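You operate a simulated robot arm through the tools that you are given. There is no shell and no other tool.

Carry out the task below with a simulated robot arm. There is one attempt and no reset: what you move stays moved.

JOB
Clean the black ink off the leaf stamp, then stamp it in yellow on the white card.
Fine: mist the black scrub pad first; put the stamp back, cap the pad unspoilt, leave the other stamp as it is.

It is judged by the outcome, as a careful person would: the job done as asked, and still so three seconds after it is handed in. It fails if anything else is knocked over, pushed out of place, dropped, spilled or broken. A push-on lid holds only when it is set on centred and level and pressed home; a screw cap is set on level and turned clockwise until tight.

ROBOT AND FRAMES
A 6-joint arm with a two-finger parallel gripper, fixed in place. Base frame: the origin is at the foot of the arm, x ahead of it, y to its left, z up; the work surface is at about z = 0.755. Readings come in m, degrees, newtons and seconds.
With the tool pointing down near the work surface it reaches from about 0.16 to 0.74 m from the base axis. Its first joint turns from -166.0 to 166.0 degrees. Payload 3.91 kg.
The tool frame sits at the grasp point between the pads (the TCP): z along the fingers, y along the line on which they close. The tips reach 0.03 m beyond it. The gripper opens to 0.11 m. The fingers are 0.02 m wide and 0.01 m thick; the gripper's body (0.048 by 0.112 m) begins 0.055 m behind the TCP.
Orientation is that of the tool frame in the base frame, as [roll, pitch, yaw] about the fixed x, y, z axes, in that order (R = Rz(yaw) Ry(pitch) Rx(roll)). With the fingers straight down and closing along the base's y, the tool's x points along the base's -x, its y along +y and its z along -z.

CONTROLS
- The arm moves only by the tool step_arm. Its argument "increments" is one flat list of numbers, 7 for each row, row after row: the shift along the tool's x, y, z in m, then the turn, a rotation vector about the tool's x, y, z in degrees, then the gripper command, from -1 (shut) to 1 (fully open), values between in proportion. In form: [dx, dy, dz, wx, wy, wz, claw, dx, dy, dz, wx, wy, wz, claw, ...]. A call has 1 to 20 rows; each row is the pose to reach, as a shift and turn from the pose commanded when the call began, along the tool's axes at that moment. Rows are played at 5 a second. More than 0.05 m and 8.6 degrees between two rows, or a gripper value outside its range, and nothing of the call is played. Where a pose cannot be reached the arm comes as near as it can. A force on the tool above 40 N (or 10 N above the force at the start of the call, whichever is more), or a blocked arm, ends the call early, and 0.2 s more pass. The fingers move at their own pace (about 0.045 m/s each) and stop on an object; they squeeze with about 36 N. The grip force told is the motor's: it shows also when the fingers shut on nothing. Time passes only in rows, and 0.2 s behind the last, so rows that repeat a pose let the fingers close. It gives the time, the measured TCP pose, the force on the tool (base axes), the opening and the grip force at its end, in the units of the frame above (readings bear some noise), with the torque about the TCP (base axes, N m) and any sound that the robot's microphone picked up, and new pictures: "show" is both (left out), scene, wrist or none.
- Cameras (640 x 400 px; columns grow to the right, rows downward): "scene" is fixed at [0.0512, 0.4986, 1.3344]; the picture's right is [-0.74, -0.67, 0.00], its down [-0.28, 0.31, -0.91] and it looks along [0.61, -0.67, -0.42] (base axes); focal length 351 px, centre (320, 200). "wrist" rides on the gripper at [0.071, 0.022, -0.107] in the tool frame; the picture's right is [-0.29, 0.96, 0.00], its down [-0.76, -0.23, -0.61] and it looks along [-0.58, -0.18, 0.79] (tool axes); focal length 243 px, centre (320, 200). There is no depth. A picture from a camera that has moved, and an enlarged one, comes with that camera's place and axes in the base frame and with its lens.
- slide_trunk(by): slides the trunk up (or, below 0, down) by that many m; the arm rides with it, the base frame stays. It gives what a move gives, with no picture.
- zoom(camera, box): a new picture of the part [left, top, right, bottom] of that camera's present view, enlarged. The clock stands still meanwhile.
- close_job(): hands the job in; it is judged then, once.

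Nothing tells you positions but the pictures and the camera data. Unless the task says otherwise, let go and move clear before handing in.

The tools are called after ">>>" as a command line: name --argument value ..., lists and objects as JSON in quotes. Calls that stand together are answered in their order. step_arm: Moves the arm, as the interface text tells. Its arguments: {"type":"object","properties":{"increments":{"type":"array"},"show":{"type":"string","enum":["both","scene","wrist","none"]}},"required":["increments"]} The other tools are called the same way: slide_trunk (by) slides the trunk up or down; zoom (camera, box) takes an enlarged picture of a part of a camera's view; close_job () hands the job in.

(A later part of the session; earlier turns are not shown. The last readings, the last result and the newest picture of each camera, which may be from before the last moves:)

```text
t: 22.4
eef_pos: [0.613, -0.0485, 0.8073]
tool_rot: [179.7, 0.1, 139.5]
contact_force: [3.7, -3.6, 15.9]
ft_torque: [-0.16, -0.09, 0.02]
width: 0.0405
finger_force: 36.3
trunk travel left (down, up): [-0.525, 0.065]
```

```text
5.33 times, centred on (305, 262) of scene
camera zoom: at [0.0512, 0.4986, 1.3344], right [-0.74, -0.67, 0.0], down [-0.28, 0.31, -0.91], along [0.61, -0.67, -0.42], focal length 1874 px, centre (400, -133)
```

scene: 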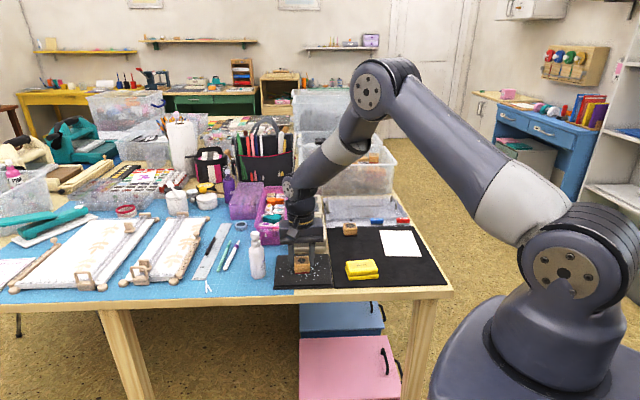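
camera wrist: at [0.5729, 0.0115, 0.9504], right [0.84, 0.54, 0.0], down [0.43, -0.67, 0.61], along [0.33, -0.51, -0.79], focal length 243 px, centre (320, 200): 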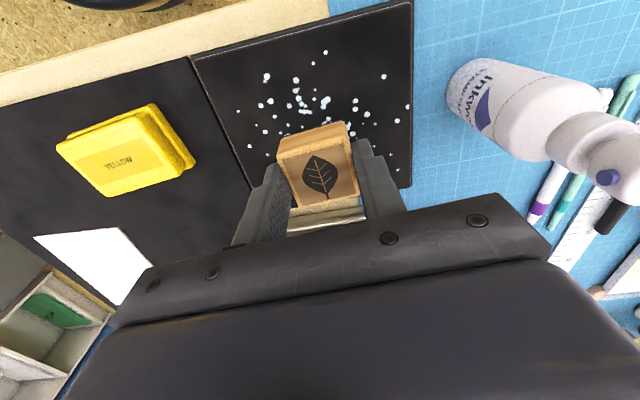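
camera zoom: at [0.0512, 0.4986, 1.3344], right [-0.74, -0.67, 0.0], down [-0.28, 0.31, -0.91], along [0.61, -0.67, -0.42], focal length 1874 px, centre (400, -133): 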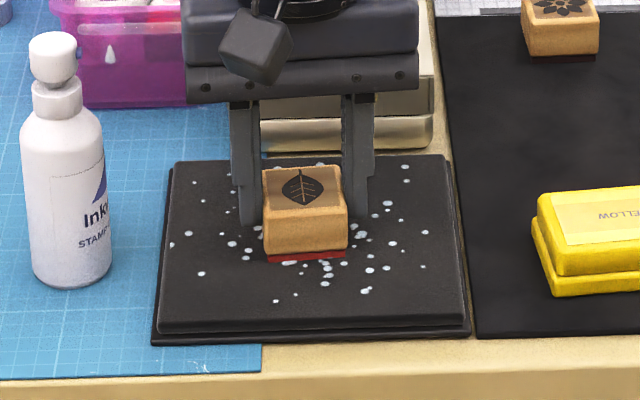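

The rubber edge is now clearly red. I'll do one more full set of strokes, then lift and tilt it to inspect the face.

>>> step_arm --increments '[0.013, 0, 0, 0, 0, 0, -1, 0.026, 0, 0, 0, 0, 0, -1, 0.026, 0.01, 0, 0, 0, 0, -1, 0.013, 0.01, 0, 0, 0, 0, -1, 0, 0.01, 0, 0, 0, 0, -1, -0.013, 0.01, 0, 0, 0, 0, -1, -0.025, 0.01, 0, 0, 0, 0, -1, -0.025, 0, 0, 0, 0, 0, -1, -0.012, 0, 0, 0, 0, 0, -1, 0, 0, 0, 0, 0, 0, -1, 0.013, 0, 0, 0, 0, 0, -1, 0.026, 0, 0, 0, 0, 0, -1, 0.026, -0.012, 0, 0, 0, 0, -1, 0.013, -0.012, 0, 0, 0, 0, -1, 0, -0.012, 0, 0, 0, 0, -1, -0.013, -0.012, 0, 0, 0, 0, -1, -0.025, -0.012, 0, 0, 0, 0, -1, -0.025, 0, 0, 0, 0, 0, -1, -0.012, 0, 0, 0, 0, 0, -1, 0, 0, 0, 0, 0, 0, -1]' --show "scene"

>>> zoom --camera "scene" --box '[260, 225, 350, 300]'

```text
t: 26.6
eef_pos: [0.6141, -0.0479, 0.806]
tool_rot: [179.9, 0.2, 139.6]
contact_force: [2.9, -2.9, 12.2]
ft_torque: [-0.09, -0.05, 0.02]
width: 0.0408
finger_force: 35.5
trunk travel left (down, up): [-0.525, 0.065]
```

scene: 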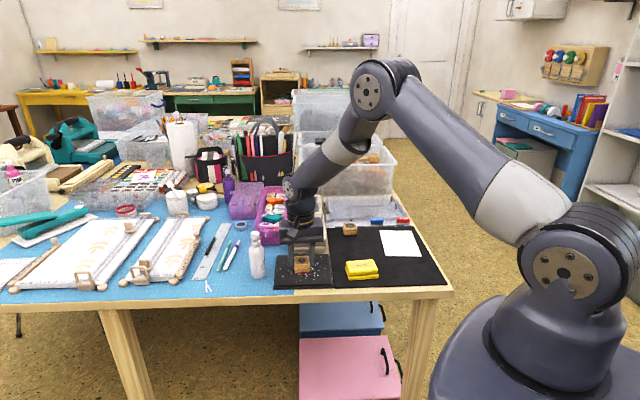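

```text
5.33 times, centred on (305, 262) of scene
camera zoom: at [0.0512, 0.4986, 1.3344], right [-0.74, -0.67, 0.0], down [-0.28, 0.31, -0.91], along [0.61, -0.67, -0.42], focal length 1874 px, centre (400, -133)
```

zoom: 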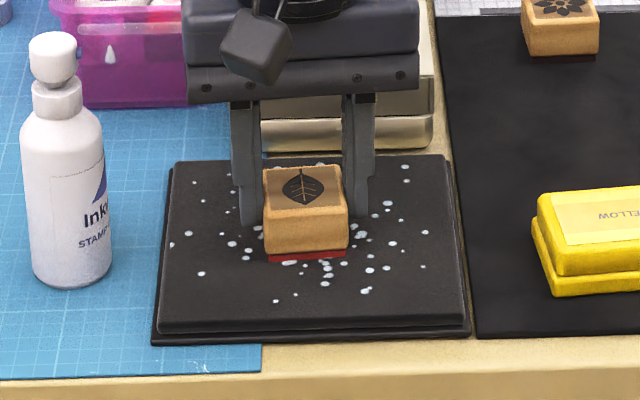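

The colour is now a steady clean red. I'll lift the stamp and tilt its face toward the scene camera to inspect it.

>>> step_arm --increments '[0, 0, -0.03, 0, 0, 0, -1, 0, 0, -0.08, 0, 0, 0, -1, 0.023, -0.0195, -0.108, 0, 0, 0, -1, 0.046, -0.039, -0.135, 0, 0, 0, -1, 0.069, -0.0585, -0.1625, 0, 0, 0, -1, 0.0912, -0.0779, -0.19, 0, 0, 0, -1, 0.0912, -0.0779, -0.19, 0, 8, 0, -1, 0.0912, -0.0779, -0.19, 0, 16, 0, -1, 0.0912, -0.0779, -0.19, 0, 24, 0, -1, 0.0912, -0.0779, -0.19, 0, 32, 0, -1, 0.0912, -0.0779, -0.19, 0, 40, 0, -1, 0.0912, -0.0779, -0.19, 0, 48, 0, -1, 0.0912, -0.0779, -0.19, 0, 56, 0, -1]' --show "scene"

```text
t: 29.4
eef_pos: [0.4938, -0.0483, 0.9948]
tool_rot: [179.9, -56.1, 139.4]
contact_force: [-0.4, -0.8, -0.5]
ft_torque: [0.0, 0.01, -0.01]
width: 0.0407
finger_force: 36.1
trunk travel left (down, up): [-0.525, 0.065]
```

scene: 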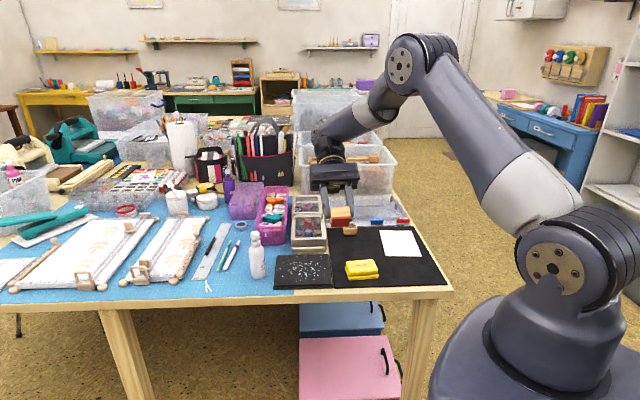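

>>> zoom --camera "scene" --box '[320, 195, 370, 240]'

>>> zoom --camera "scene" --box '[265, 245, 395, 300]'

```text
8.89 times, centred on (345, 218) of scene
camera zoom: at [0.0512, 0.4986, 1.3344], right [-0.74, -0.67, 0.0], down [-0.28, 0.31, -0.91], along [0.61, -0.67, -0.42], focal length 3123 px, centre (98, 44)
```

zoom: 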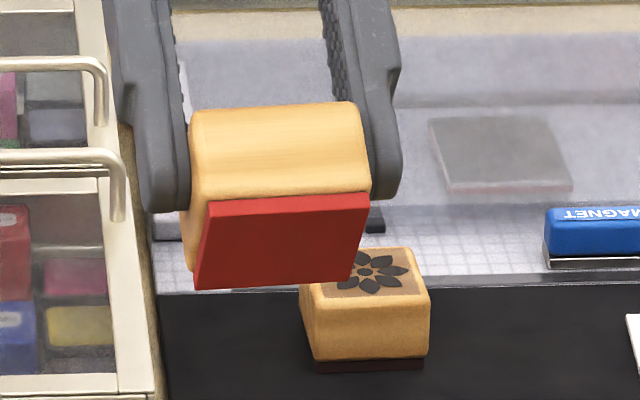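

```text
4.92 times, centred on (330, 272) of scene
camera zoom: at [0.0512, 0.4986, 1.3344], right [-0.74, -0.67, 0.0], down [-0.28, 0.31, -0.91], along [0.61, -0.67, -0.42], focal length 1730 px, centre (271, -157)
```

zoom: 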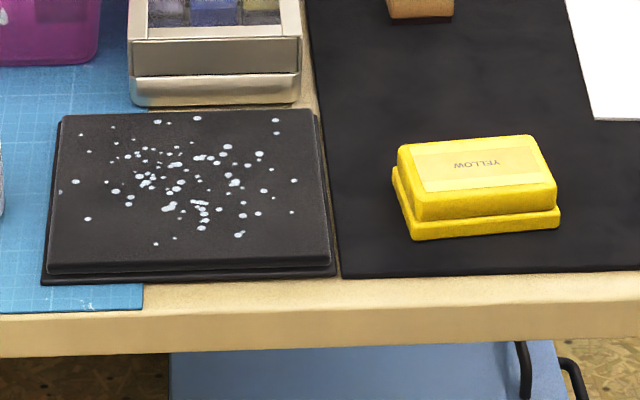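

The stamp face is uniformly clean red rubber, with no black left. I'll level it again and set it back on its own spot so the gripper is free to open the yellow pad.

>>> step_arm --increments '[0, 0, 0, 0, -8, 0, -1, 0, 0, 0, 0, -16, 0, -1, 0, 0, 0, 0, -24, 0, -1, 0, 0, 0, 0, -32, 0, -1, 0, 0, 0, 0, -40, 0, -1, 0, 0, 0, 0, -48, 0, -1, 0, 0, 0, 0, -56, 0, -1, 0, 0, 0, 0, -56, 0, -1]' --show "wrist"

```text
t: 31.2
eef_pos: [0.4921, -0.0484, 0.9947]
tool_rot: [180.0, 0.1, 139.5]
contact_force: [-0.4, -0.2, -0.9]
ft_torque: [-0.01, -0.04, 0.0]
width: 0.0406
finger_force: 35.3
trunk travel left (down, up): [-0.525, 0.065]
camera wrist: at [0.4515, 0.0146, 1.1019], right [0.84, 0.54, 0.0], down [0.43, -0.67, 0.61], along [0.33, -0.51, -0.79], focal length 243 px, centre (320, 200)
```

wrist: 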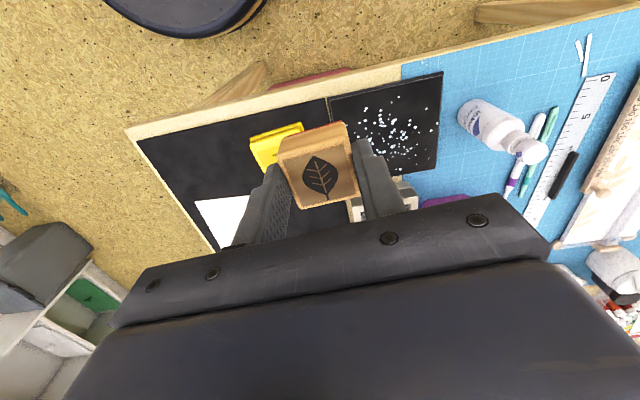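

The stamp sits unchanged in the grip. I'll carry it back over its original spot and lower it.

>>> step_arm --increments '[-0.0361, -0.0175, 0, 0, 0, 0, -1, -0.0722, -0.0349, 0, 0, 0, 0, -1, -0.1083, -0.0524, 0, 0, 0, 0, -1, -0.1444, -0.0698, 0.01, 0, 0, 0, -1, -0.1805, -0.0873, 0.03, 0, 0, 0, -1, -0.1805, -0.0873, 0.07, 0, 0, 0, -1, -0.1805, -0.0873, 0.11, 0, 0, 0, -1, -0.1805, -0.0873, 0.15, 0, 0, 0, -1, -0.1805, -0.0873, 0.18, 0, 0, 0, -1, -0.1805, -0.0873, 0.19, 0, 0, 0, -1, -0.1805, -0.0873, 0.194, 0, 0, 0, -1]' --show "both"

```text
t: 33.6
eef_pos: [0.5723, -0.2321, 0.7998]
tool_rot: [-179.9, -0.1, 139.4]
contact_force: [0.2, -0.1, -1.0]
ft_torque: [0.02, 0.02, 0.03]
width: 0.0407
finger_force: 35.8
trunk travel left (down, up): [-0.525, 0.065]
camera wrist: at [0.5323, -0.1695, 0.9078], right [0.84, 0.54, 0.0], down [0.43, -0.67, 0.61], along [0.33, -0.51, -0.79], focal length 243 px, centre (320, 200)
```

scene: 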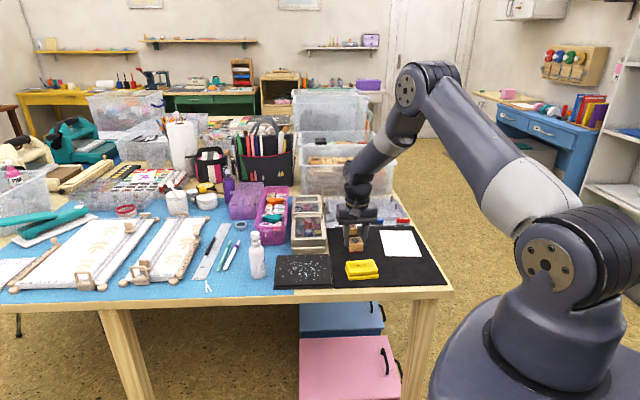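
wrist: 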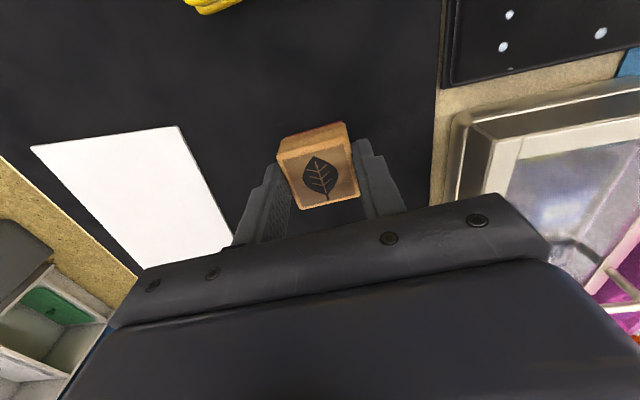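

Just above the mat now. I'll lower the last 2 mm, release, and rise.

>>> step_arm --increments '[0, 0, 0.0015, 0, 0, 0, -1, 0, 0, 0.0023, 0, 0, 0, -1, 0, 0, 0.0023, 0, 0, 0, -1]' --show "none"

>>> step_arm --increments '[0, 0, 0, 0, 0, 0, 0.27, 0, 0, 0, 0, 0, 0, 0.27, 0, 0, 0, 0, 0, 0, 0.27, 0, 0, 0, 0, 0, 0, 0.27, 0, 0, -0.04, 0, 0, 0, 0.27, 0, 0, -0.08, 0, 0, 0, 0.27, 0, 0, -0.11, 0, 0, 0, 0.27]' --show "both"

```text
t: 34.4
eef_pos: [0.5723, -0.2326, 0.799]
tool_rot: [-180.0, -0.1, 139.4]
contact_force: [-0.3, 1.6, -1.1]
ft_torque: [-0.03, 0.0, -0.02]
width: 0.0405
finger_force: 35.9
trunk travel left (down, up): [-0.525, 0.065]
```

```text
t: 36.0
eef_pos: [0.5727, -0.2333, 0.9109]
tool_rot: [-180.0, 0.0, 139.5]
contact_force: [0.0, -0.2, -0.2]
ft_torque: [0.02, 0.01, 0.0]
width: 0.07
finger_force: 0.0
trunk travel left (down, up): [-0.525, 0.065]
camera wrist: at [0.5317, -0.1696, 1.0166], right [0.84, 0.54, 0.0], down [0.43, -0.67, 0.61], along [0.33, -0.51, -0.79], focal length 243 px, centre (320, 200)
```

scene: 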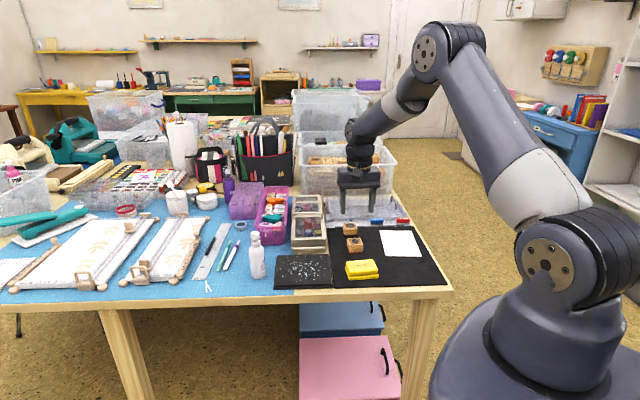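
wrist: 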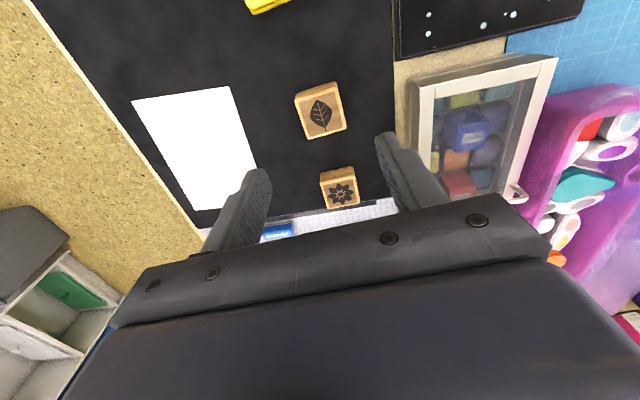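

The stamp is back on its spot. Next I'll go above the yellow pad to measure its lid.

>>> step_arm --increments '[0.04, 0.0024, 0, 0, 0, 0, 1, 0.08, 0.0049, 0, 0, 0, 0, 1, 0.1193, 0.0073, 0, 0, 0, 0, 1, 0.1193, 0.0073, 0.011, 0, 0, 0, 1]' --show "both"

>>> zoom --camera "wrist" --box '[250, 50, 390, 160]'

>>> zoom --camera "scene" --box '[335, 215, 395, 285]'

```text
t: 37.0
eef_pos: [0.4868, -0.1493, 0.8984]
tool_rot: [180.0, -0.1, 139.5]
contact_force: [0.1, 1.0, 0.5]
ft_torque: [-0.01, -0.01, 0.02]
width: 0.1101
finger_force: 0.1
trunk travel left (down, up): [-0.525, 0.065]
camera wrist: at [0.4458, -0.0863, 1.0053], right [0.84, 0.54, 0.0], down [0.43, -0.67, 0.61], along [0.33, -0.51, -0.79], focal length 243 px, centre (320, 200)
```

scene: 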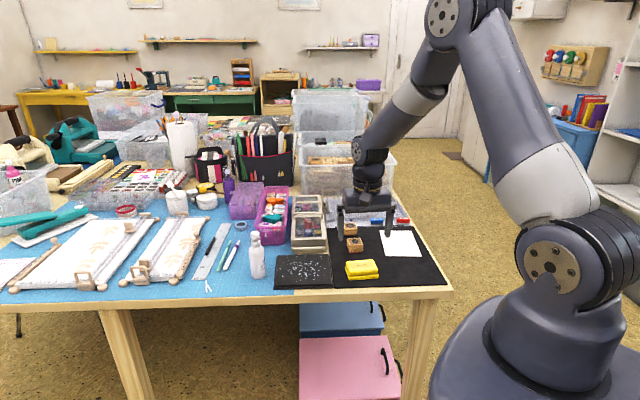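
wrist: 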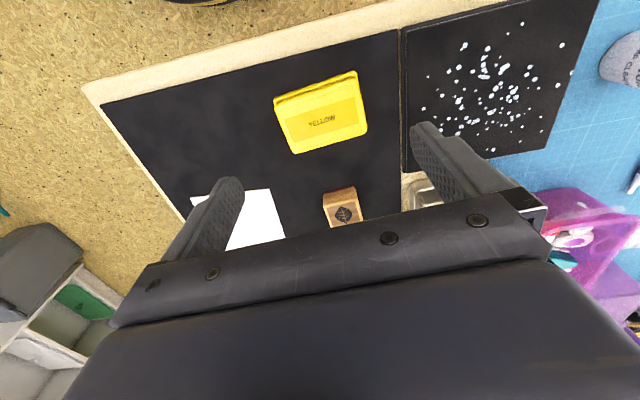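

```text
3.64 times, centred on (320, 105) of wrist
camera zoom: at [0.4458, -0.0863, 1.0053], right [0.84, 0.54, 0.0], down [0.43, -0.67, 0.61], along [0.33, -0.51, -0.79], focal length 882 px, centre (320, 546)
```

zoom: 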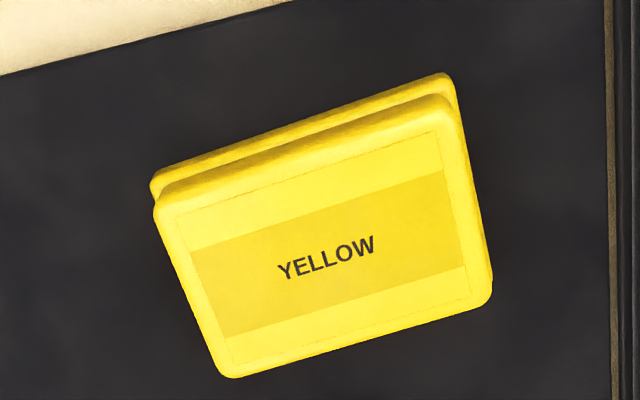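

```text
5.71 times, centred on (365, 250) of scene
camera zoom: at [0.0512, 0.4986, 1.3344], right [-0.74, -0.67, 0.0], down [-0.28, 0.31, -0.91], along [0.61, -0.67, -0.42], focal length 2008 px, centre (63, -86)
```

zoom: 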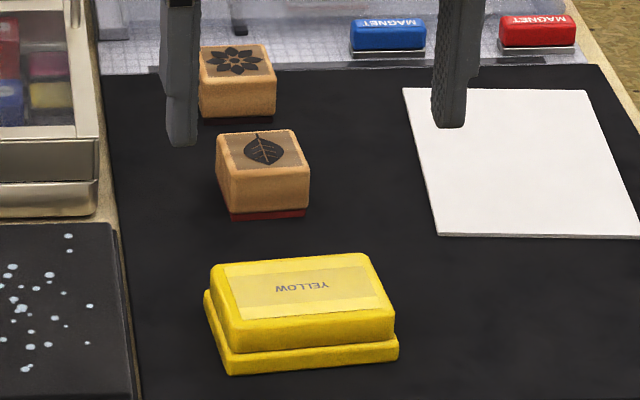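

The lid measures about 76 × 50 mm, centred at (0.490, -0.1515), and it is aligned with the gripper. I'll descend with the fingers fully open around its long sides.

>>> step_arm --increments '[-0.0039, 0.0004, 0.04, 0, 0, 0.5, 1, -0.0039, 0.0004, 0.075, 0, 0, 0, 1, -0.0039, 0.0004, 0.0925, 0, 0, 0, 1]' --show "both"

>>> zoom --camera "scene" --box '[335, 225, 395, 290]'

>>> zoom --camera "wrist" --box '[190, 90, 440, 230]'

```text
t: 37.8
eef_pos: [0.4908, -0.1513, 0.8067]
tool_rot: [-179.9, 0.1, 139.4]
contact_force: [-0.3, 0.6, -0.3]
ft_torque: [0.02, -0.04, -0.01]
width: 0.1099
finger_force: 0.0
trunk travel left (down, up): [-0.525, 0.065]
camera wrist: at [0.4497, -0.0887, 0.9124], right [0.84, 0.54, 0.0], down [0.43, -0.67, 0.61], along [0.33, -0.51, -0.79], focal length 243 px, centre (320, 200)
```

scene: 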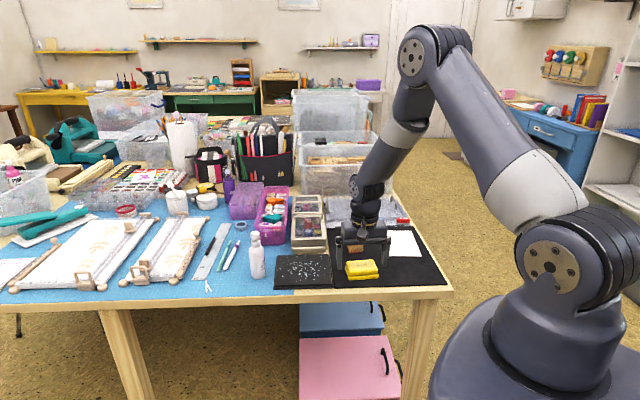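
wrist: 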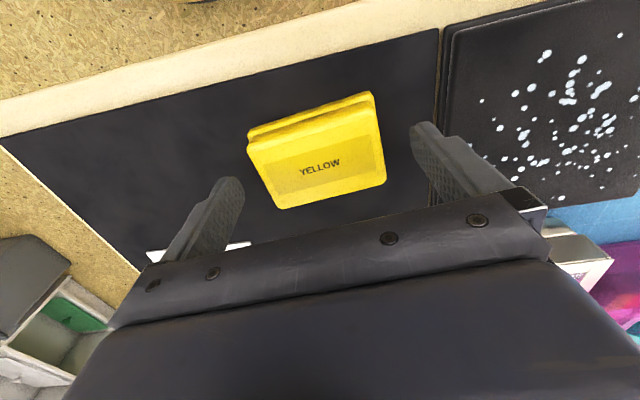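

```text
6.15 times, centred on (365, 258) of scene
camera zoom: at [0.0512, 0.4986, 1.3344], right [-0.74, -0.67, 0.0], down [-0.28, 0.31, -0.91], along [0.61, -0.67, -0.42], focal length 2162 px, centre (43, -154)
```

zoom: 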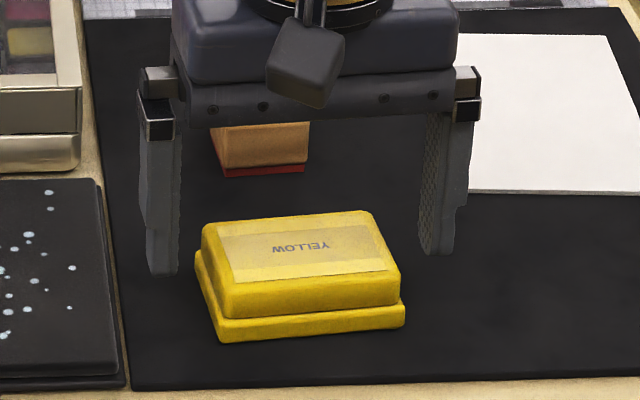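

```text
2.56 times, centred on (315, 160) of wrist
camera zoom: at [0.4497, -0.0887, 0.9124], right [0.84, 0.54, 0.0], down [0.43, -0.67, 0.61], along [0.33, -0.51, -0.79], focal length 621 px, centre (333, 302)
```

zoom: 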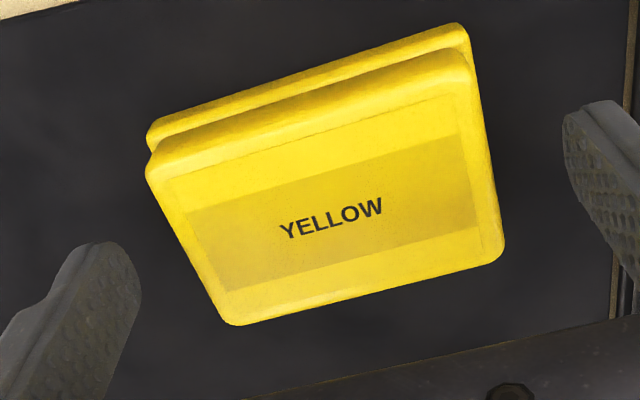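

The fingers are centred on the lid. I'll lower them so the tips sit just above the base flange, then close on the lid.

>>> step_arm --increments '[0, 0, 0.004, 0, 0, 0, 1, 0, 0, 0.006, 0, 0, 0, 1]' --show "none"

>>> zoom --camera "scene" --box '[335, 225, 395, 290]'

```text
t: 38.4
eef_pos: [0.4893, -0.1505, 0.8006]
tool_rot: [180.0, 0.0, 139.5]
contact_force: [-0.7, 0.1, 1.1]
ft_torque: [-0.01, -0.01, 0.03]
width: 0.1103
finger_force: 0.2
trunk travel left (down, up): [-0.525, 0.065]
```

```text
6.15 times, centred on (365, 258) of scene
camera zoom: at [0.0512, 0.4986, 1.3344], right [-0.74, -0.67, 0.0], down [-0.28, 0.31, -0.91], along [0.61, -0.67, -0.42], focal length 2162 px, centre (43, -154)
```

zoom: 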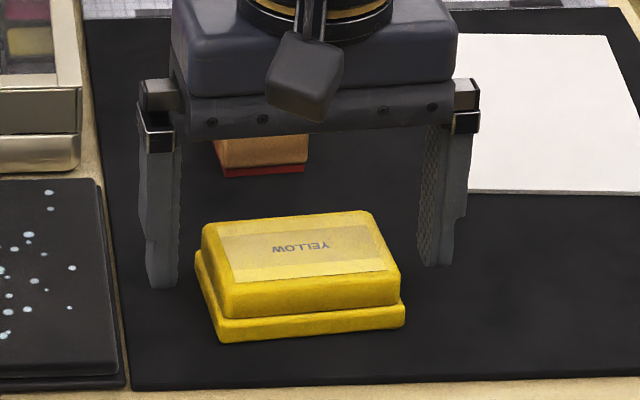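

>>> step_arm --increments '[0, 0, 0.001, 0, 0, 0, 0.4, 0, 0, 0.001, 0, 0, 0, -1, 0, 0, 0.001, 0, 0, 0, -1, 0, 0, 0.001, 0, 0, 0, -1, 0, 0, 0.001, 0, 0, 0, -1]' --show "both"

>>> zoom --camera "scene" --box '[335, 225, 395, 290]'

>>> zoom --camera "wrist" --box '[190, 90, 440, 230]'

```text
t: 39.6
eef_pos: [0.4888, -0.1502, 0.7994]
tool_rot: [-180.0, 0.0, 139.5]
contact_force: [0.3, 0.4, 0.5]
ft_torque: [0.01, 0.0, 0.0]
width: 0.0768
finger_force: 36.4
trunk travel left (down, up): [-0.525, 0.065]
heard: snap
camera wrist: at [0.4495, -0.0884, 0.9054], right [0.84, 0.54, 0.0], down [0.43, -0.67, 0.61], along [0.33, -0.51, -0.79], focal length 243 px, centre (320, 200)
```

scene: 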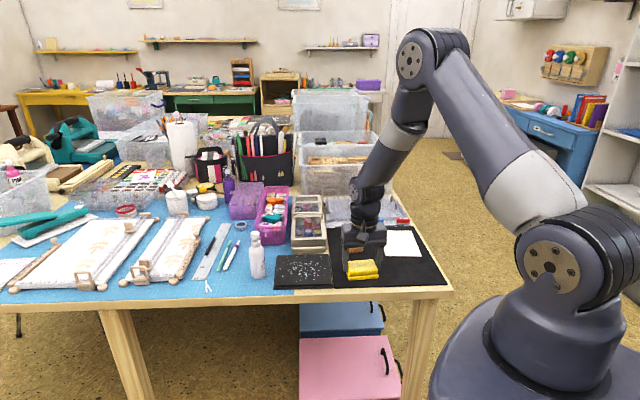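
wrist: 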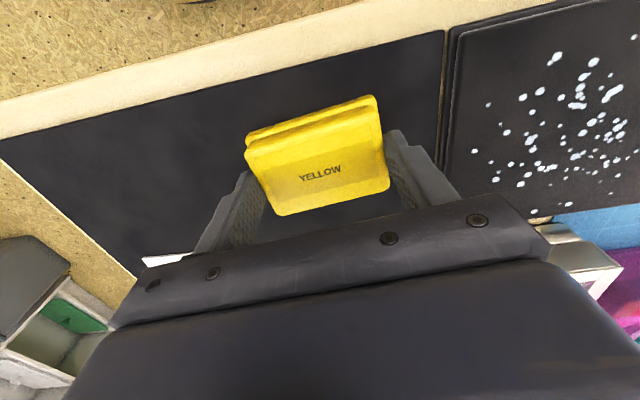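

```text
6.15 times, centred on (365, 258) of scene
camera zoom: at [0.0512, 0.4986, 1.3344], right [-0.74, -0.67, 0.0], down [-0.28, 0.31, -0.91], along [0.61, -0.67, -0.42], focal length 2162 px, centre (43, -154)
```

zoom: 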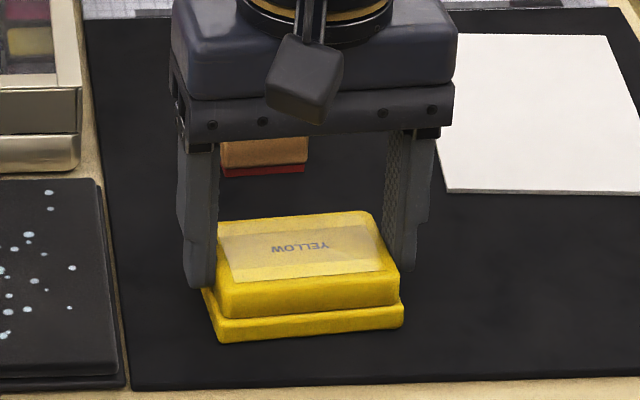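

```text
2.56 times, centred on (315, 160) of wrist
camera zoom: at [0.4495, -0.0884, 0.9054], right [0.84, 0.54, 0.0], down [0.43, -0.67, 0.61], along [0.33, -0.51, -0.79], focal length 621 px, centre (333, 302)
```

zoom: 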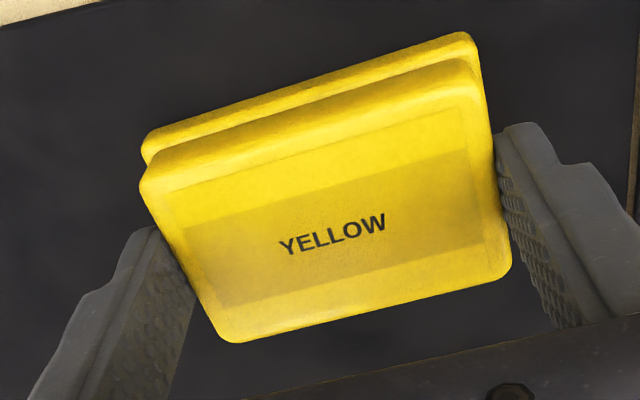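

The gripper holds the lid (76.8 mm) and I heard a snap, so the catch has let go. I'll lift straight up and check the base stays down.

>>> step_arm --increments '[0, 0, -0.004, 0, 0, 0, -1, 0, 0, -0.01, 0, 0, 0, -1, 0, 0, -0.02, 0, 0, 0, -1, 0, 0, -0.03, 0, 0, 0, -1]' --show "scene"

>>> zoom --camera "scene" --box '[335, 220, 395, 290]'

```text
t: 40.6
eef_pos: [0.4895, -0.152, 0.8303]
tool_rot: [179.9, 0.0, 139.6]
contact_force: [0.3, -0.4, -0.7]
ft_torque: [0.03, 0.01, -0.02]
width: 0.0768
finger_force: 36.0
trunk travel left (down, up): [-0.525, 0.065]
```

scene: 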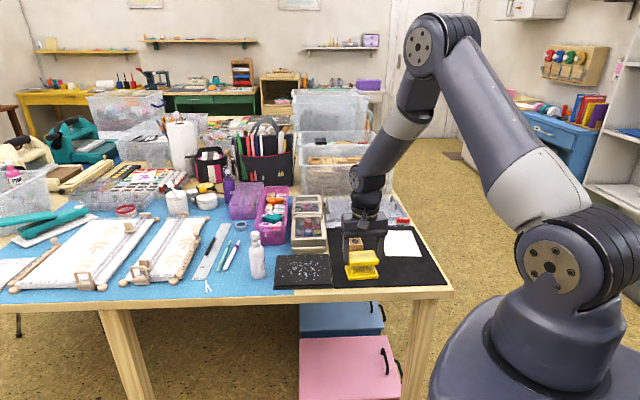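

```text
5.71 times, centred on (365, 255) of scene
camera zoom: at [0.0512, 0.4986, 1.3344], right [-0.74, -0.67, 0.0], down [-0.28, 0.31, -0.91], along [0.61, -0.67, -0.42], focal length 2008 px, centre (63, -114)
```

zoom: 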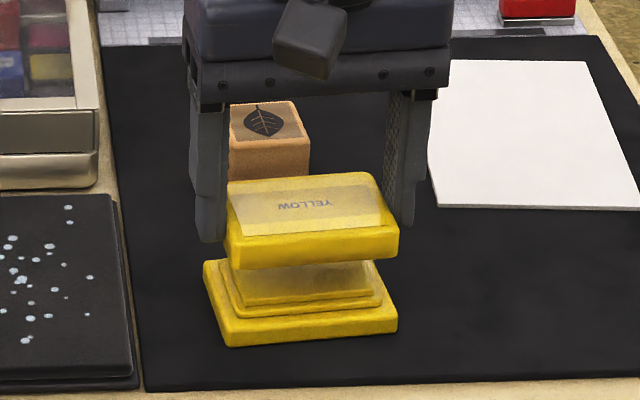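

The lid is off cleanly and the base stayed put, showing the yellow pad. I'll set the lid on the empty part of the mat between the pad and the near edge.

>>> step_arm --increments '[0, 0, -0.03, 0, 0, 0, -1, 0, -0.0433, -0.03, 0, 0, 0, -1, 0.003, -0.0867, -0.03, 0, 0, 0, -1, 0.005, -0.13, -0.03, 0, 0, 0, -1, 0.005, -0.13, 0.0, 0, 0, 0, -1, 0.005, -0.13, 0.02, 0, 0, 0, -1, 0.005, -0.13, 0.03, 0, 0, 0, -1, 0.005, -0.13, 0.034, 0, 0, 0, -1]' --show "both"

>>> zoom --camera "scene" --box '[340, 215, 450, 295]'

```text
t: 42.4
eef_pos: [0.4012, -0.2462, 0.7954]
tool_rot: [-180.0, 0.0, 139.6]
contact_force: [-0.7, 0.4, 0.6]
ft_torque: [0.0, 0.02, 0.02]
width: 0.077
finger_force: 35.8
trunk travel left (down, up): [-0.525, 0.065]
camera wrist: at [0.3612, -0.1846, 0.9009], right [0.84, 0.54, 0.0], down [0.43, -0.67, 0.61], along [0.33, -0.51, -0.79], focal length 243 px, centre (320, 200)
```

scene: 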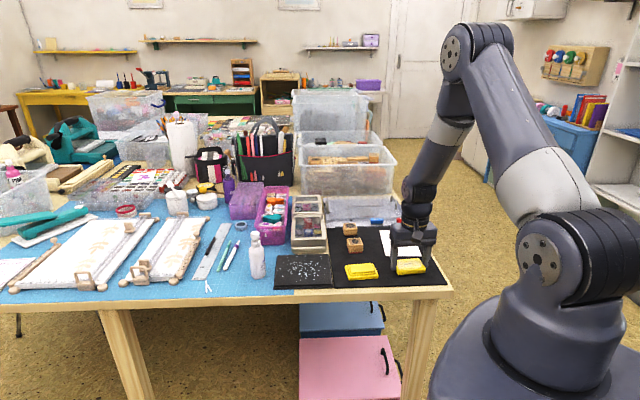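
wrist: 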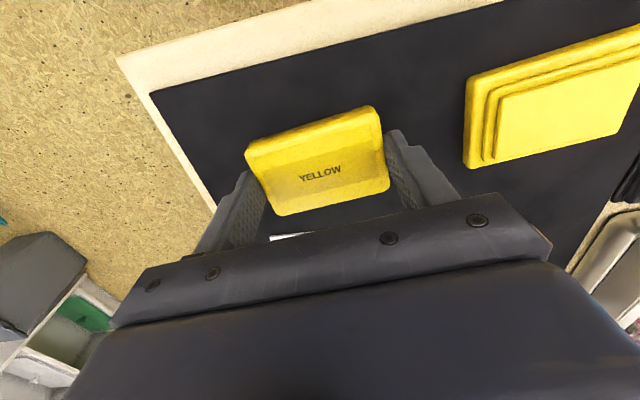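

```text
5.00 times, centred on (395, 255) of scene
camera zoom: at [0.0512, 0.4986, 1.3344], right [-0.74, -0.67, 0.0], down [-0.28, 0.31, -0.91], along [0.61, -0.67, -0.42], focal length 1757 px, centre (-55, -75)
```

zoom: 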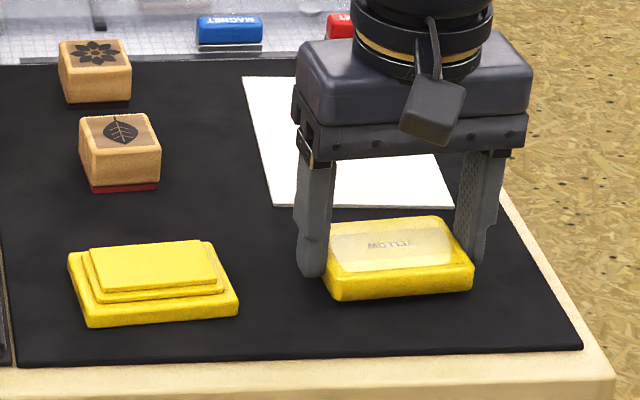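

The lid is just above the mat in a clear spot. I'll lower it gently to contact.

>>> step_arm --increments '[0, 0, 0.002, 0, 0, 0, -1]' --show "none"

>>> step_arm --increments '[0, 0, 0.0015, 0, 0, 0, -1]' --show "none"

>>> step_arm --increments '[0, 0, 0.0015, 0, 0, 0, -1]' --show "none"

>>> zoom --camera "scene" --box '[370, 225, 450, 285]'

```text
t: 42.8
eef_pos: [0.4025, -0.2469, 0.7916]
tool_rot: [179.9, 0.0, 139.5]
contact_force: [-0.8, 0.2, 0.1]
ft_torque: [0.0, 0.02, 0.01]
width: 0.0769
finger_force: 36.0
trunk travel left (down, up): [-0.525, 0.065]
```

```text
t: 43.2
eef_pos: [0.4022, -0.2466, 0.7911]
tool_rot: [-180.0, 0.1, 139.5]
contact_force: [0.3, -0.2, 0.5]
ft_torque: [0.01, -0.01, 0.0]
width: 0.0764
finger_force: 36.1
trunk travel left (down, up): [-0.525, 0.065]
```

```text
t: 43.6
eef_pos: [0.4023, -0.2471, 0.7894]
tool_rot: [180.0, -0.1, 139.4]
contact_force: [-0.9, 0.6, 1.0]
ft_torque: [-0.01, 0.01, 0.0]
width: 0.0769
finger_force: 36.0
trunk travel left (down, up): [-0.525, 0.065]
```

```text
6.67 times, centred on (410, 255) of scene
camera zoom: at [0.0512, 0.4986, 1.3344], right [-0.74, -0.67, 0.0], down [-0.28, 0.31, -0.91], along [0.61, -0.67, -0.42], focal length 2342 px, centre (-280, -167)
```

zoom: 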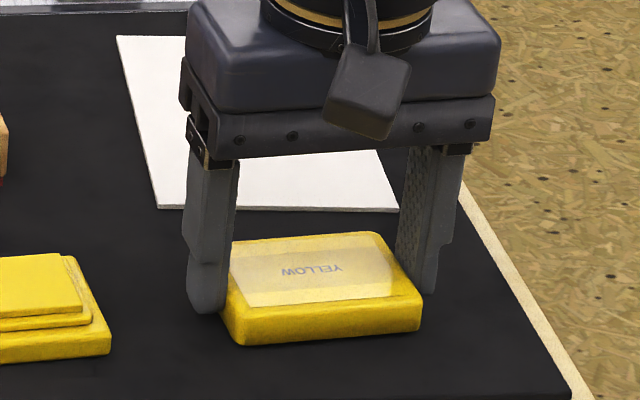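

>>> step_arm --increments '[0, 0, 0.001, 0, 0, 0, -1]' --show "none"

>>> step_arm --increments '[0, 0, 0.001, 0, 0, 0, -1]' --show "none"

>>> step_arm --increments '[0, 0, 0.001, 0, 0, 0, -1]' --show "none"

>>> zoom --camera "scene" --box '[370, 225, 450, 285]'

```text
t: 44.0
eef_pos: [0.4012, -0.2473, 0.7873]
tool_rot: [180.0, 0.1, 139.5]
contact_force: [-0.4, -0.3, -0.5]
ft_torque: [0.0, 0.03, -0.02]
width: 0.0765
finger_force: 36.3
trunk travel left (down, up): [-0.525, 0.065]
```

```text
t: 44.4
eef_pos: [0.4018, -0.2477, 0.7868]
tool_rot: [-180.0, 0.0, 139.5]
contact_force: [-0.3, 0.6, 0.0]
ft_torque: [0.01, 0.03, -0.03]
width: 0.0766
finger_force: 35.6
trunk travel left (down, up): [-0.525, 0.065]
```

```text
t: 44.8
eef_pos: [0.4011, -0.2477, 0.7879]
tool_rot: [180.0, 0.0, 139.5]
contact_force: [-0.5, 0.7, 0.0]
ft_torque: [-0.01, -0.04, 0.03]
width: 0.0767
finger_force: 36.1
trunk travel left (down, up): [-0.525, 0.065]
```

```text
6.67 times, centred on (410, 255) of scene
camera zoom: at [0.0512, 0.4986, 1.3344], right [-0.74, -0.67, 0.0], down [-0.28, 0.31, -0.91], along [0.61, -0.67, -0.42], focal length 2342 px, centre (-280, -167)
```

zoom: 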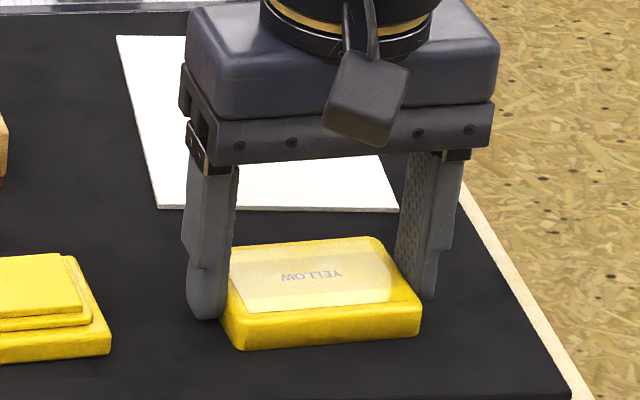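

>>> step_arm --increments '[0, 0, 0.0008, 0, 0, 0, -1]' --show "none"

>>> step_arm --increments '[0, 0, 0.0008, 0, 0, 0, -1]' --show "none"

>>> zoom --camera "scene" --box '[385, 245, 425, 275]'

```text
t: 45.2
eef_pos: [0.4015, -0.2479, 0.7868]
tool_rot: [-179.9, 0.1, 139.6]
contact_force: [-0.9, 1.4, 7.1]
ft_torque: [0.03, 0.1, 0.04]
width: 0.0768
finger_force: 36.0
trunk travel left (down, up): [-0.525, 0.065]
```

```text
t: 45.6
eef_pos: [0.4018, -0.247, 0.7872]
tool_rot: [-180.0, 0.1, 139.5]
contact_force: [-0.3, 1.0, 17.7]
ft_torque: [0.08, 0.22, 0.01]
width: 0.0768
finger_force: 35.8
trunk travel left (down, up): [-0.525, 0.065]
```

```text
13.33 times, centred on (405, 260) of scene
camera zoom: at [0.0512, 0.4986, 1.3344], right [-0.74, -0.67, 0.0], down [-0.28, 0.31, -0.91], along [0.61, -0.67, -0.42], focal length 4684 px, centre (-813, -600)
```

zoom: 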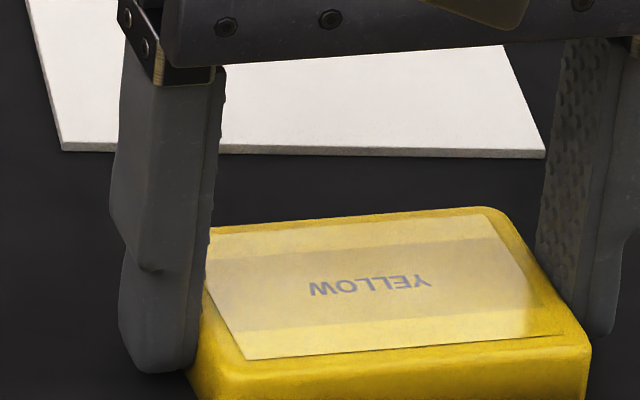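

The lid is resting on the mat. I'll ease off, open, and rise.

>>> step_arm --increments '[0, 0, -0.0008, 0, 0, 0, -1, 0, 0, -0.0008, 0, 0, 0, 0.7, 0, 0, -0.0008, 0, 0, 0, 0.7, 0, 0, -0.0008, 0, 0, 0, 0.7, 0, 0, -0.04, 0, 0, 0, 0.7, 0, 0, -0.085, 0, 0, 0, 0.7]' --show "both"

>>> zoom --camera "scene" --box '[340, 215, 450, 295]'

>>> zoom --camera "wrist" --box '[240, 20, 500, 180]'

```text
t: 47.0
eef_pos: [0.4003, -0.2465, 0.8722]
tool_rot: [179.9, -0.1, 139.5]
contact_force: [0.6, -0.1, -0.4]
ft_torque: [0.05, -0.01, 0.01]
width: 0.0936
finger_force: 0.1
trunk travel left (down, up): [-0.525, 0.065]
camera wrist: at [0.3602, -0.1845, 0.9784], right [0.84, 0.54, 0.0], down [0.43, -0.67, 0.61], along [0.33, -0.51, -0.79], focal length 243 px, centre (320, 200)
```

scene: 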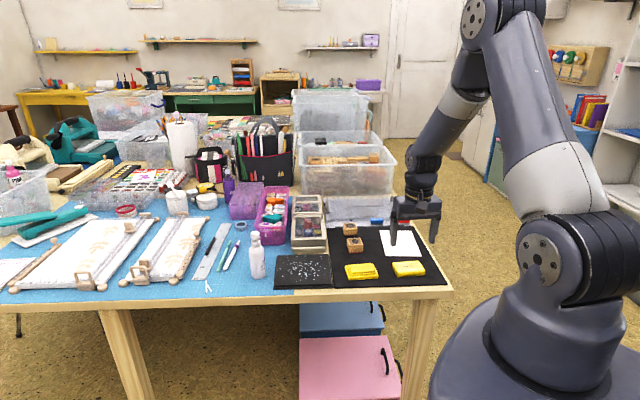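
wrist: 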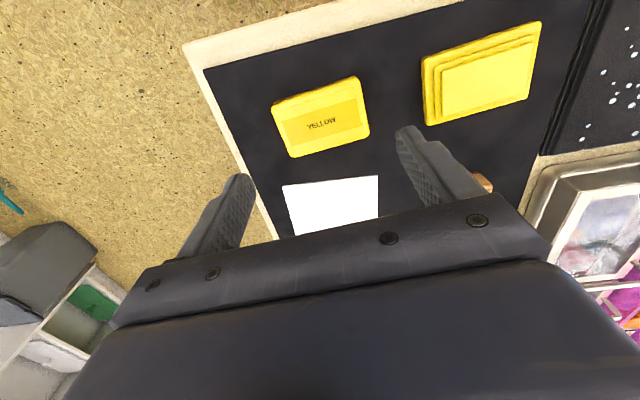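

```text
5.00 times, centred on (395, 255) of scene
camera zoom: at [0.0512, 0.4986, 1.3344], right [-0.74, -0.67, 0.0], down [-0.28, 0.31, -0.91], along [0.61, -0.67, -0.42], focal length 1757 px, centre (-55, -75)
```

zoom: 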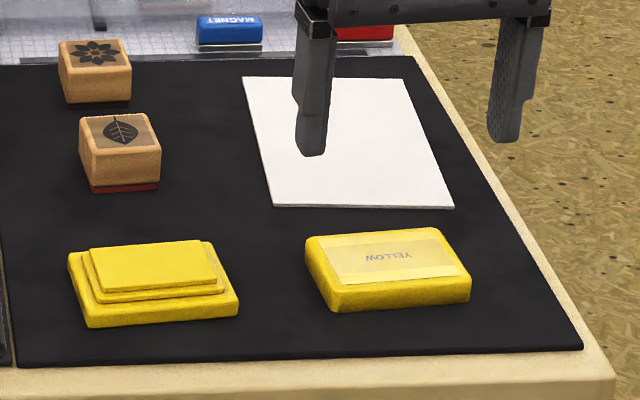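

```text
2.46 times, centred on (370, 100) of wrist
camera zoom: at [0.3602, -0.1845, 0.9784], right [0.84, 0.54, 0.0], down [0.43, -0.67, 0.61], along [0.33, -0.51, -0.79], focal length 597 px, centre (197, 446)
```

zoom: 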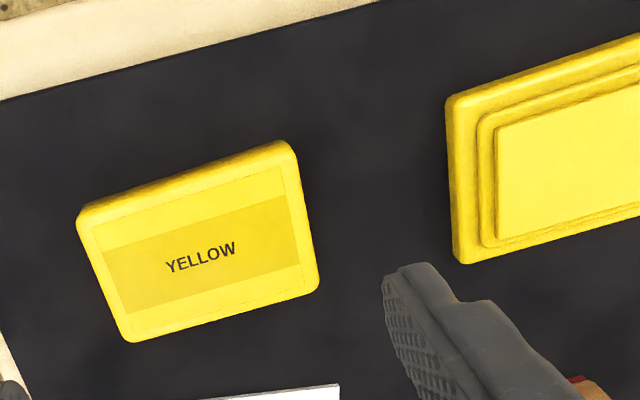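

The lid lies safely on the mat and the pad is open. I'll go back to the leaf stamp and grip it again.

>>> step_arm --increments '[-0.0301, 0.0306, -0.01, 0, 0, 0, 0.27, -0.0602, 0.0612, -0.01, 0, 0, 0, 0.27, -0.0903, 0.0917, -0.01, 0, 0, 0, 0.27, -0.1204, 0.1223, -0.01, 0, 0, 0, 0.27, -0.1204, 0.1223, 0.02, 0, 0, 0, 0.27, -0.1204, 0.1223, 0.05, 0, 0, 0, 0.27, -0.1204, 0.1223, 0.065, 0, 0, 0, 0.27]' --show "both"

>>> zoom --camera "wrist" --box '[240, 100, 420, 220]'

```text
t: 48.6
eef_pos: [0.5741, -0.232, 0.8058]
tool_rot: [-180.0, 0.0, 139.6]
contact_force: [-0.1, -0.4, 0.0]
ft_torque: [0.0, -0.01, -0.01]
width: 0.0698
finger_force: 0.0
trunk travel left (down, up): [-0.525, 0.065]
camera wrist: at [0.5328, -0.1693, 0.9117], right [0.84, 0.54, 0.0], down [0.43, -0.67, 0.61], along [0.33, -0.51, -0.79], focal length 243 px, centre (320, 200)
```

scene: 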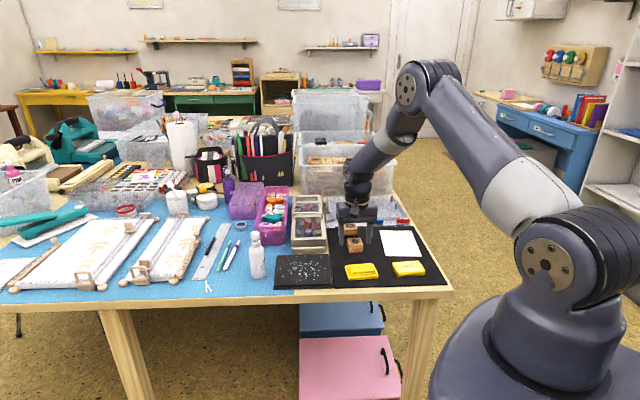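
wrist: 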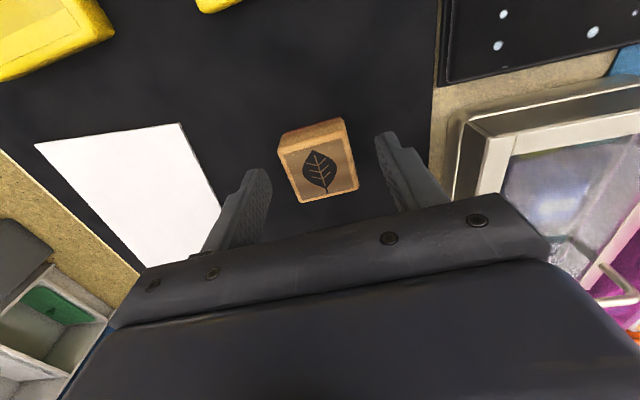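

```text
3.33 times, centred on (330, 160) of wrist
camera zoom: at [0.5328, -0.1693, 0.9117], right [0.84, 0.54, 0.0], down [0.43, -0.67, 0.61], along [0.33, -0.51, -0.79], focal length 809 px, centre (287, 333)
```

zoom: 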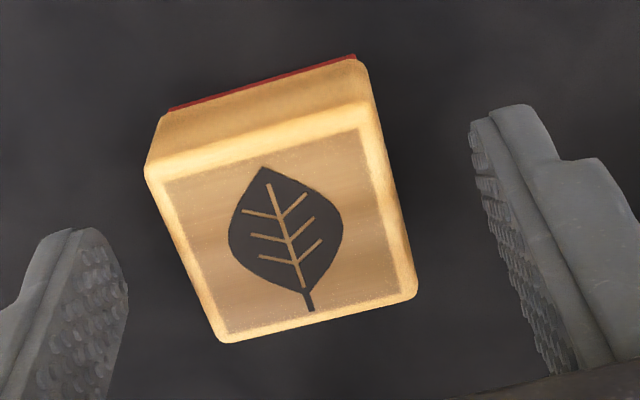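

The stamp is centred between the fingers with the clean red rubber showing. I'll grip it and carry it above the open yellow pad.

>>> step_arm --increments '[0, 0, 0.0059, 0, 0, 0, 0.27, 0, 0, 0.0059, 0, 0, 0, -1, 0, 0, 0.0059, 0, 0, 0, -1, 0, 0, 0.0059, 0, 0, 0, -1, 0, 0, 0.0059, 0, 0, 0, -1, 0, 0, 0.0059, 0, 0, 0, -1]' --show "none"

>>> step_arm --increments '[0, 0, -0.03, 0, 0, 0, -1, 0, 0, -0.07, 0, 0, 0, -1, 0.0385, 0.0026, -0.07, 0, 0, 0, -1, 0.0769, 0.0051, -0.07, 0, 0, 0, -1, 0.1154, 0.0077, -0.07, 0, 0, 0, -1, 0.1154, 0.0077, -0.05, 0, 0, 0, -1]' --show "both"

>>> zoom --camera "scene" --box '[335, 220, 395, 290]'

>>> zoom --camera "wrist" --box '[210, 50, 430, 220]'

```text
t: 50.0
eef_pos: [0.5733, -0.2311, 0.7989]
tool_rot: [180.0, 0.0, 139.5]
contact_force: [-0.2, -0.2, -0.4]
ft_torque: [0.02, -0.01, 0.0]
width: 0.0406
finger_force: 36.3
trunk travel left (down, up): [-0.525, 0.065]
```

```text
t: 51.4
eef_pos: [0.4905, -0.1506, 0.8487]
tool_rot: [-180.0, 0.1, 139.6]
contact_force: [-0.4, -0.4, -0.5]
ft_torque: [-0.04, -0.01, 0.01]
width: 0.0408
finger_force: 35.5
trunk travel left (down, up): [-0.525, 0.065]
camera wrist: at [0.4499, -0.0879, 0.9555], right [0.84, 0.54, 0.0], down [0.43, -0.67, 0.61], along [0.33, -0.51, -0.79], focal length 243 px, centre (320, 200)
```

scene: 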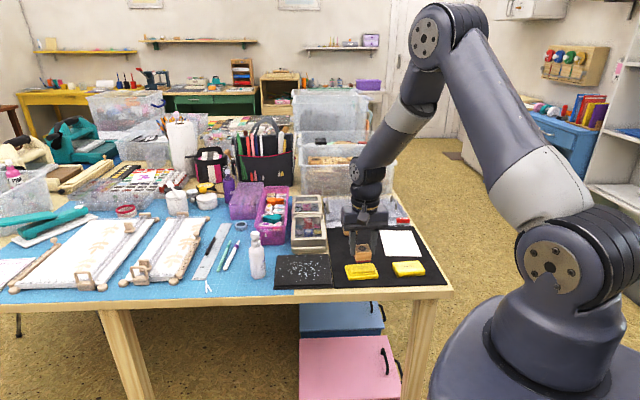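
wrist: 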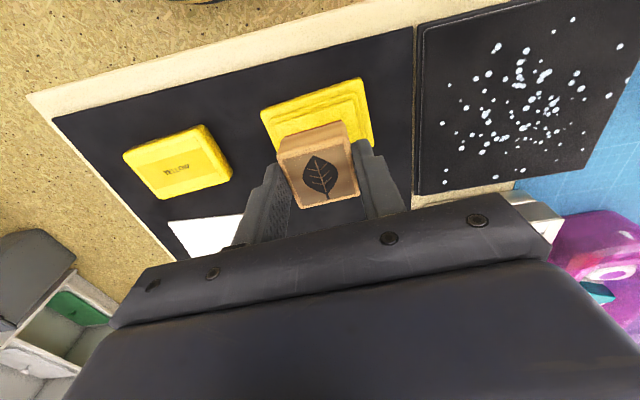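

```text
5.71 times, centred on (365, 255) of scene
camera zoom: at [0.0512, 0.4986, 1.3344], right [-0.74, -0.67, 0.0], down [-0.28, 0.31, -0.91], along [0.61, -0.67, -0.42], focal length 2008 px, centre (63, -114)
```

zoom: 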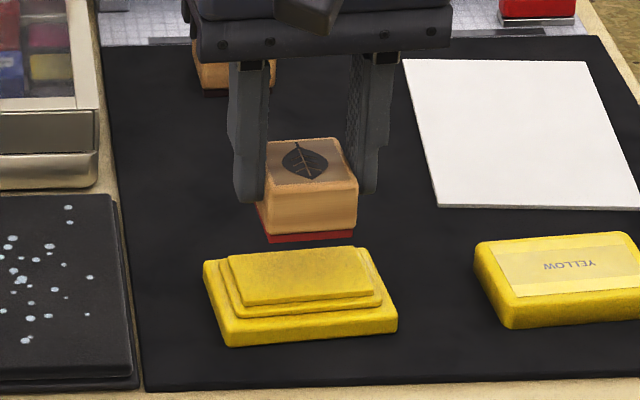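

```text
2.35 times, centred on (320, 135) of wrist
camera zoom: at [0.4499, -0.0879, 0.9555], right [0.84, 0.54, 0.0], down [0.43, -0.67, 0.61], along [0.33, -0.51, -0.79], focal length 571 px, centre (320, 353)
```

zoom: 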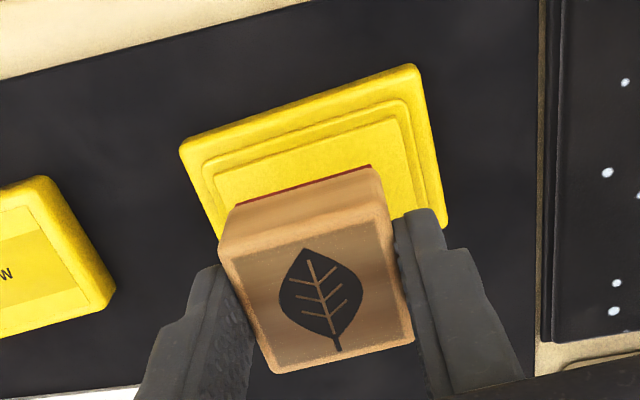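

The stamp is centred over the felt (about 61 × 34 mm, raised above the rim). I'll lower gently until it makes contact.

>>> step_arm --increments '[0, 0, 0.015, 0, 0, 0, -1, 0, 0, 0.024, 0, 0, 0, -1, 0, 0, 0.028, 0, 0, 0, -1]' --show "none"

>>> zoom --camera "scene" --box '[335, 220, 395, 290]'

```text
t: 52.2
eef_pos: [0.4899, -0.1511, 0.821]
tool_rot: [179.9, 0.0, 139.5]
contact_force: [0.0, -0.2, -0.8]
ft_torque: [0.01, -0.01, 0.02]
width: 0.0405
finger_force: 35.9
trunk travel left (down, up): [-0.525, 0.065]
```

```text
5.71 times, centred on (365, 255) of scene
camera zoom: at [0.0512, 0.4986, 1.3344], right [-0.74, -0.67, 0.0], down [-0.28, 0.31, -0.91], along [0.61, -0.67, -0.42], focal length 2008 px, centre (63, -114)
```

zoom: 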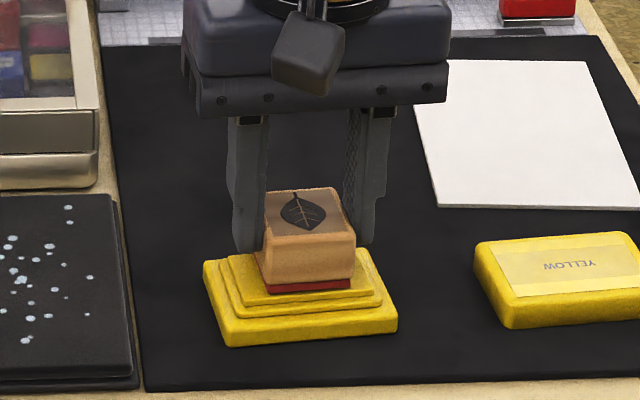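

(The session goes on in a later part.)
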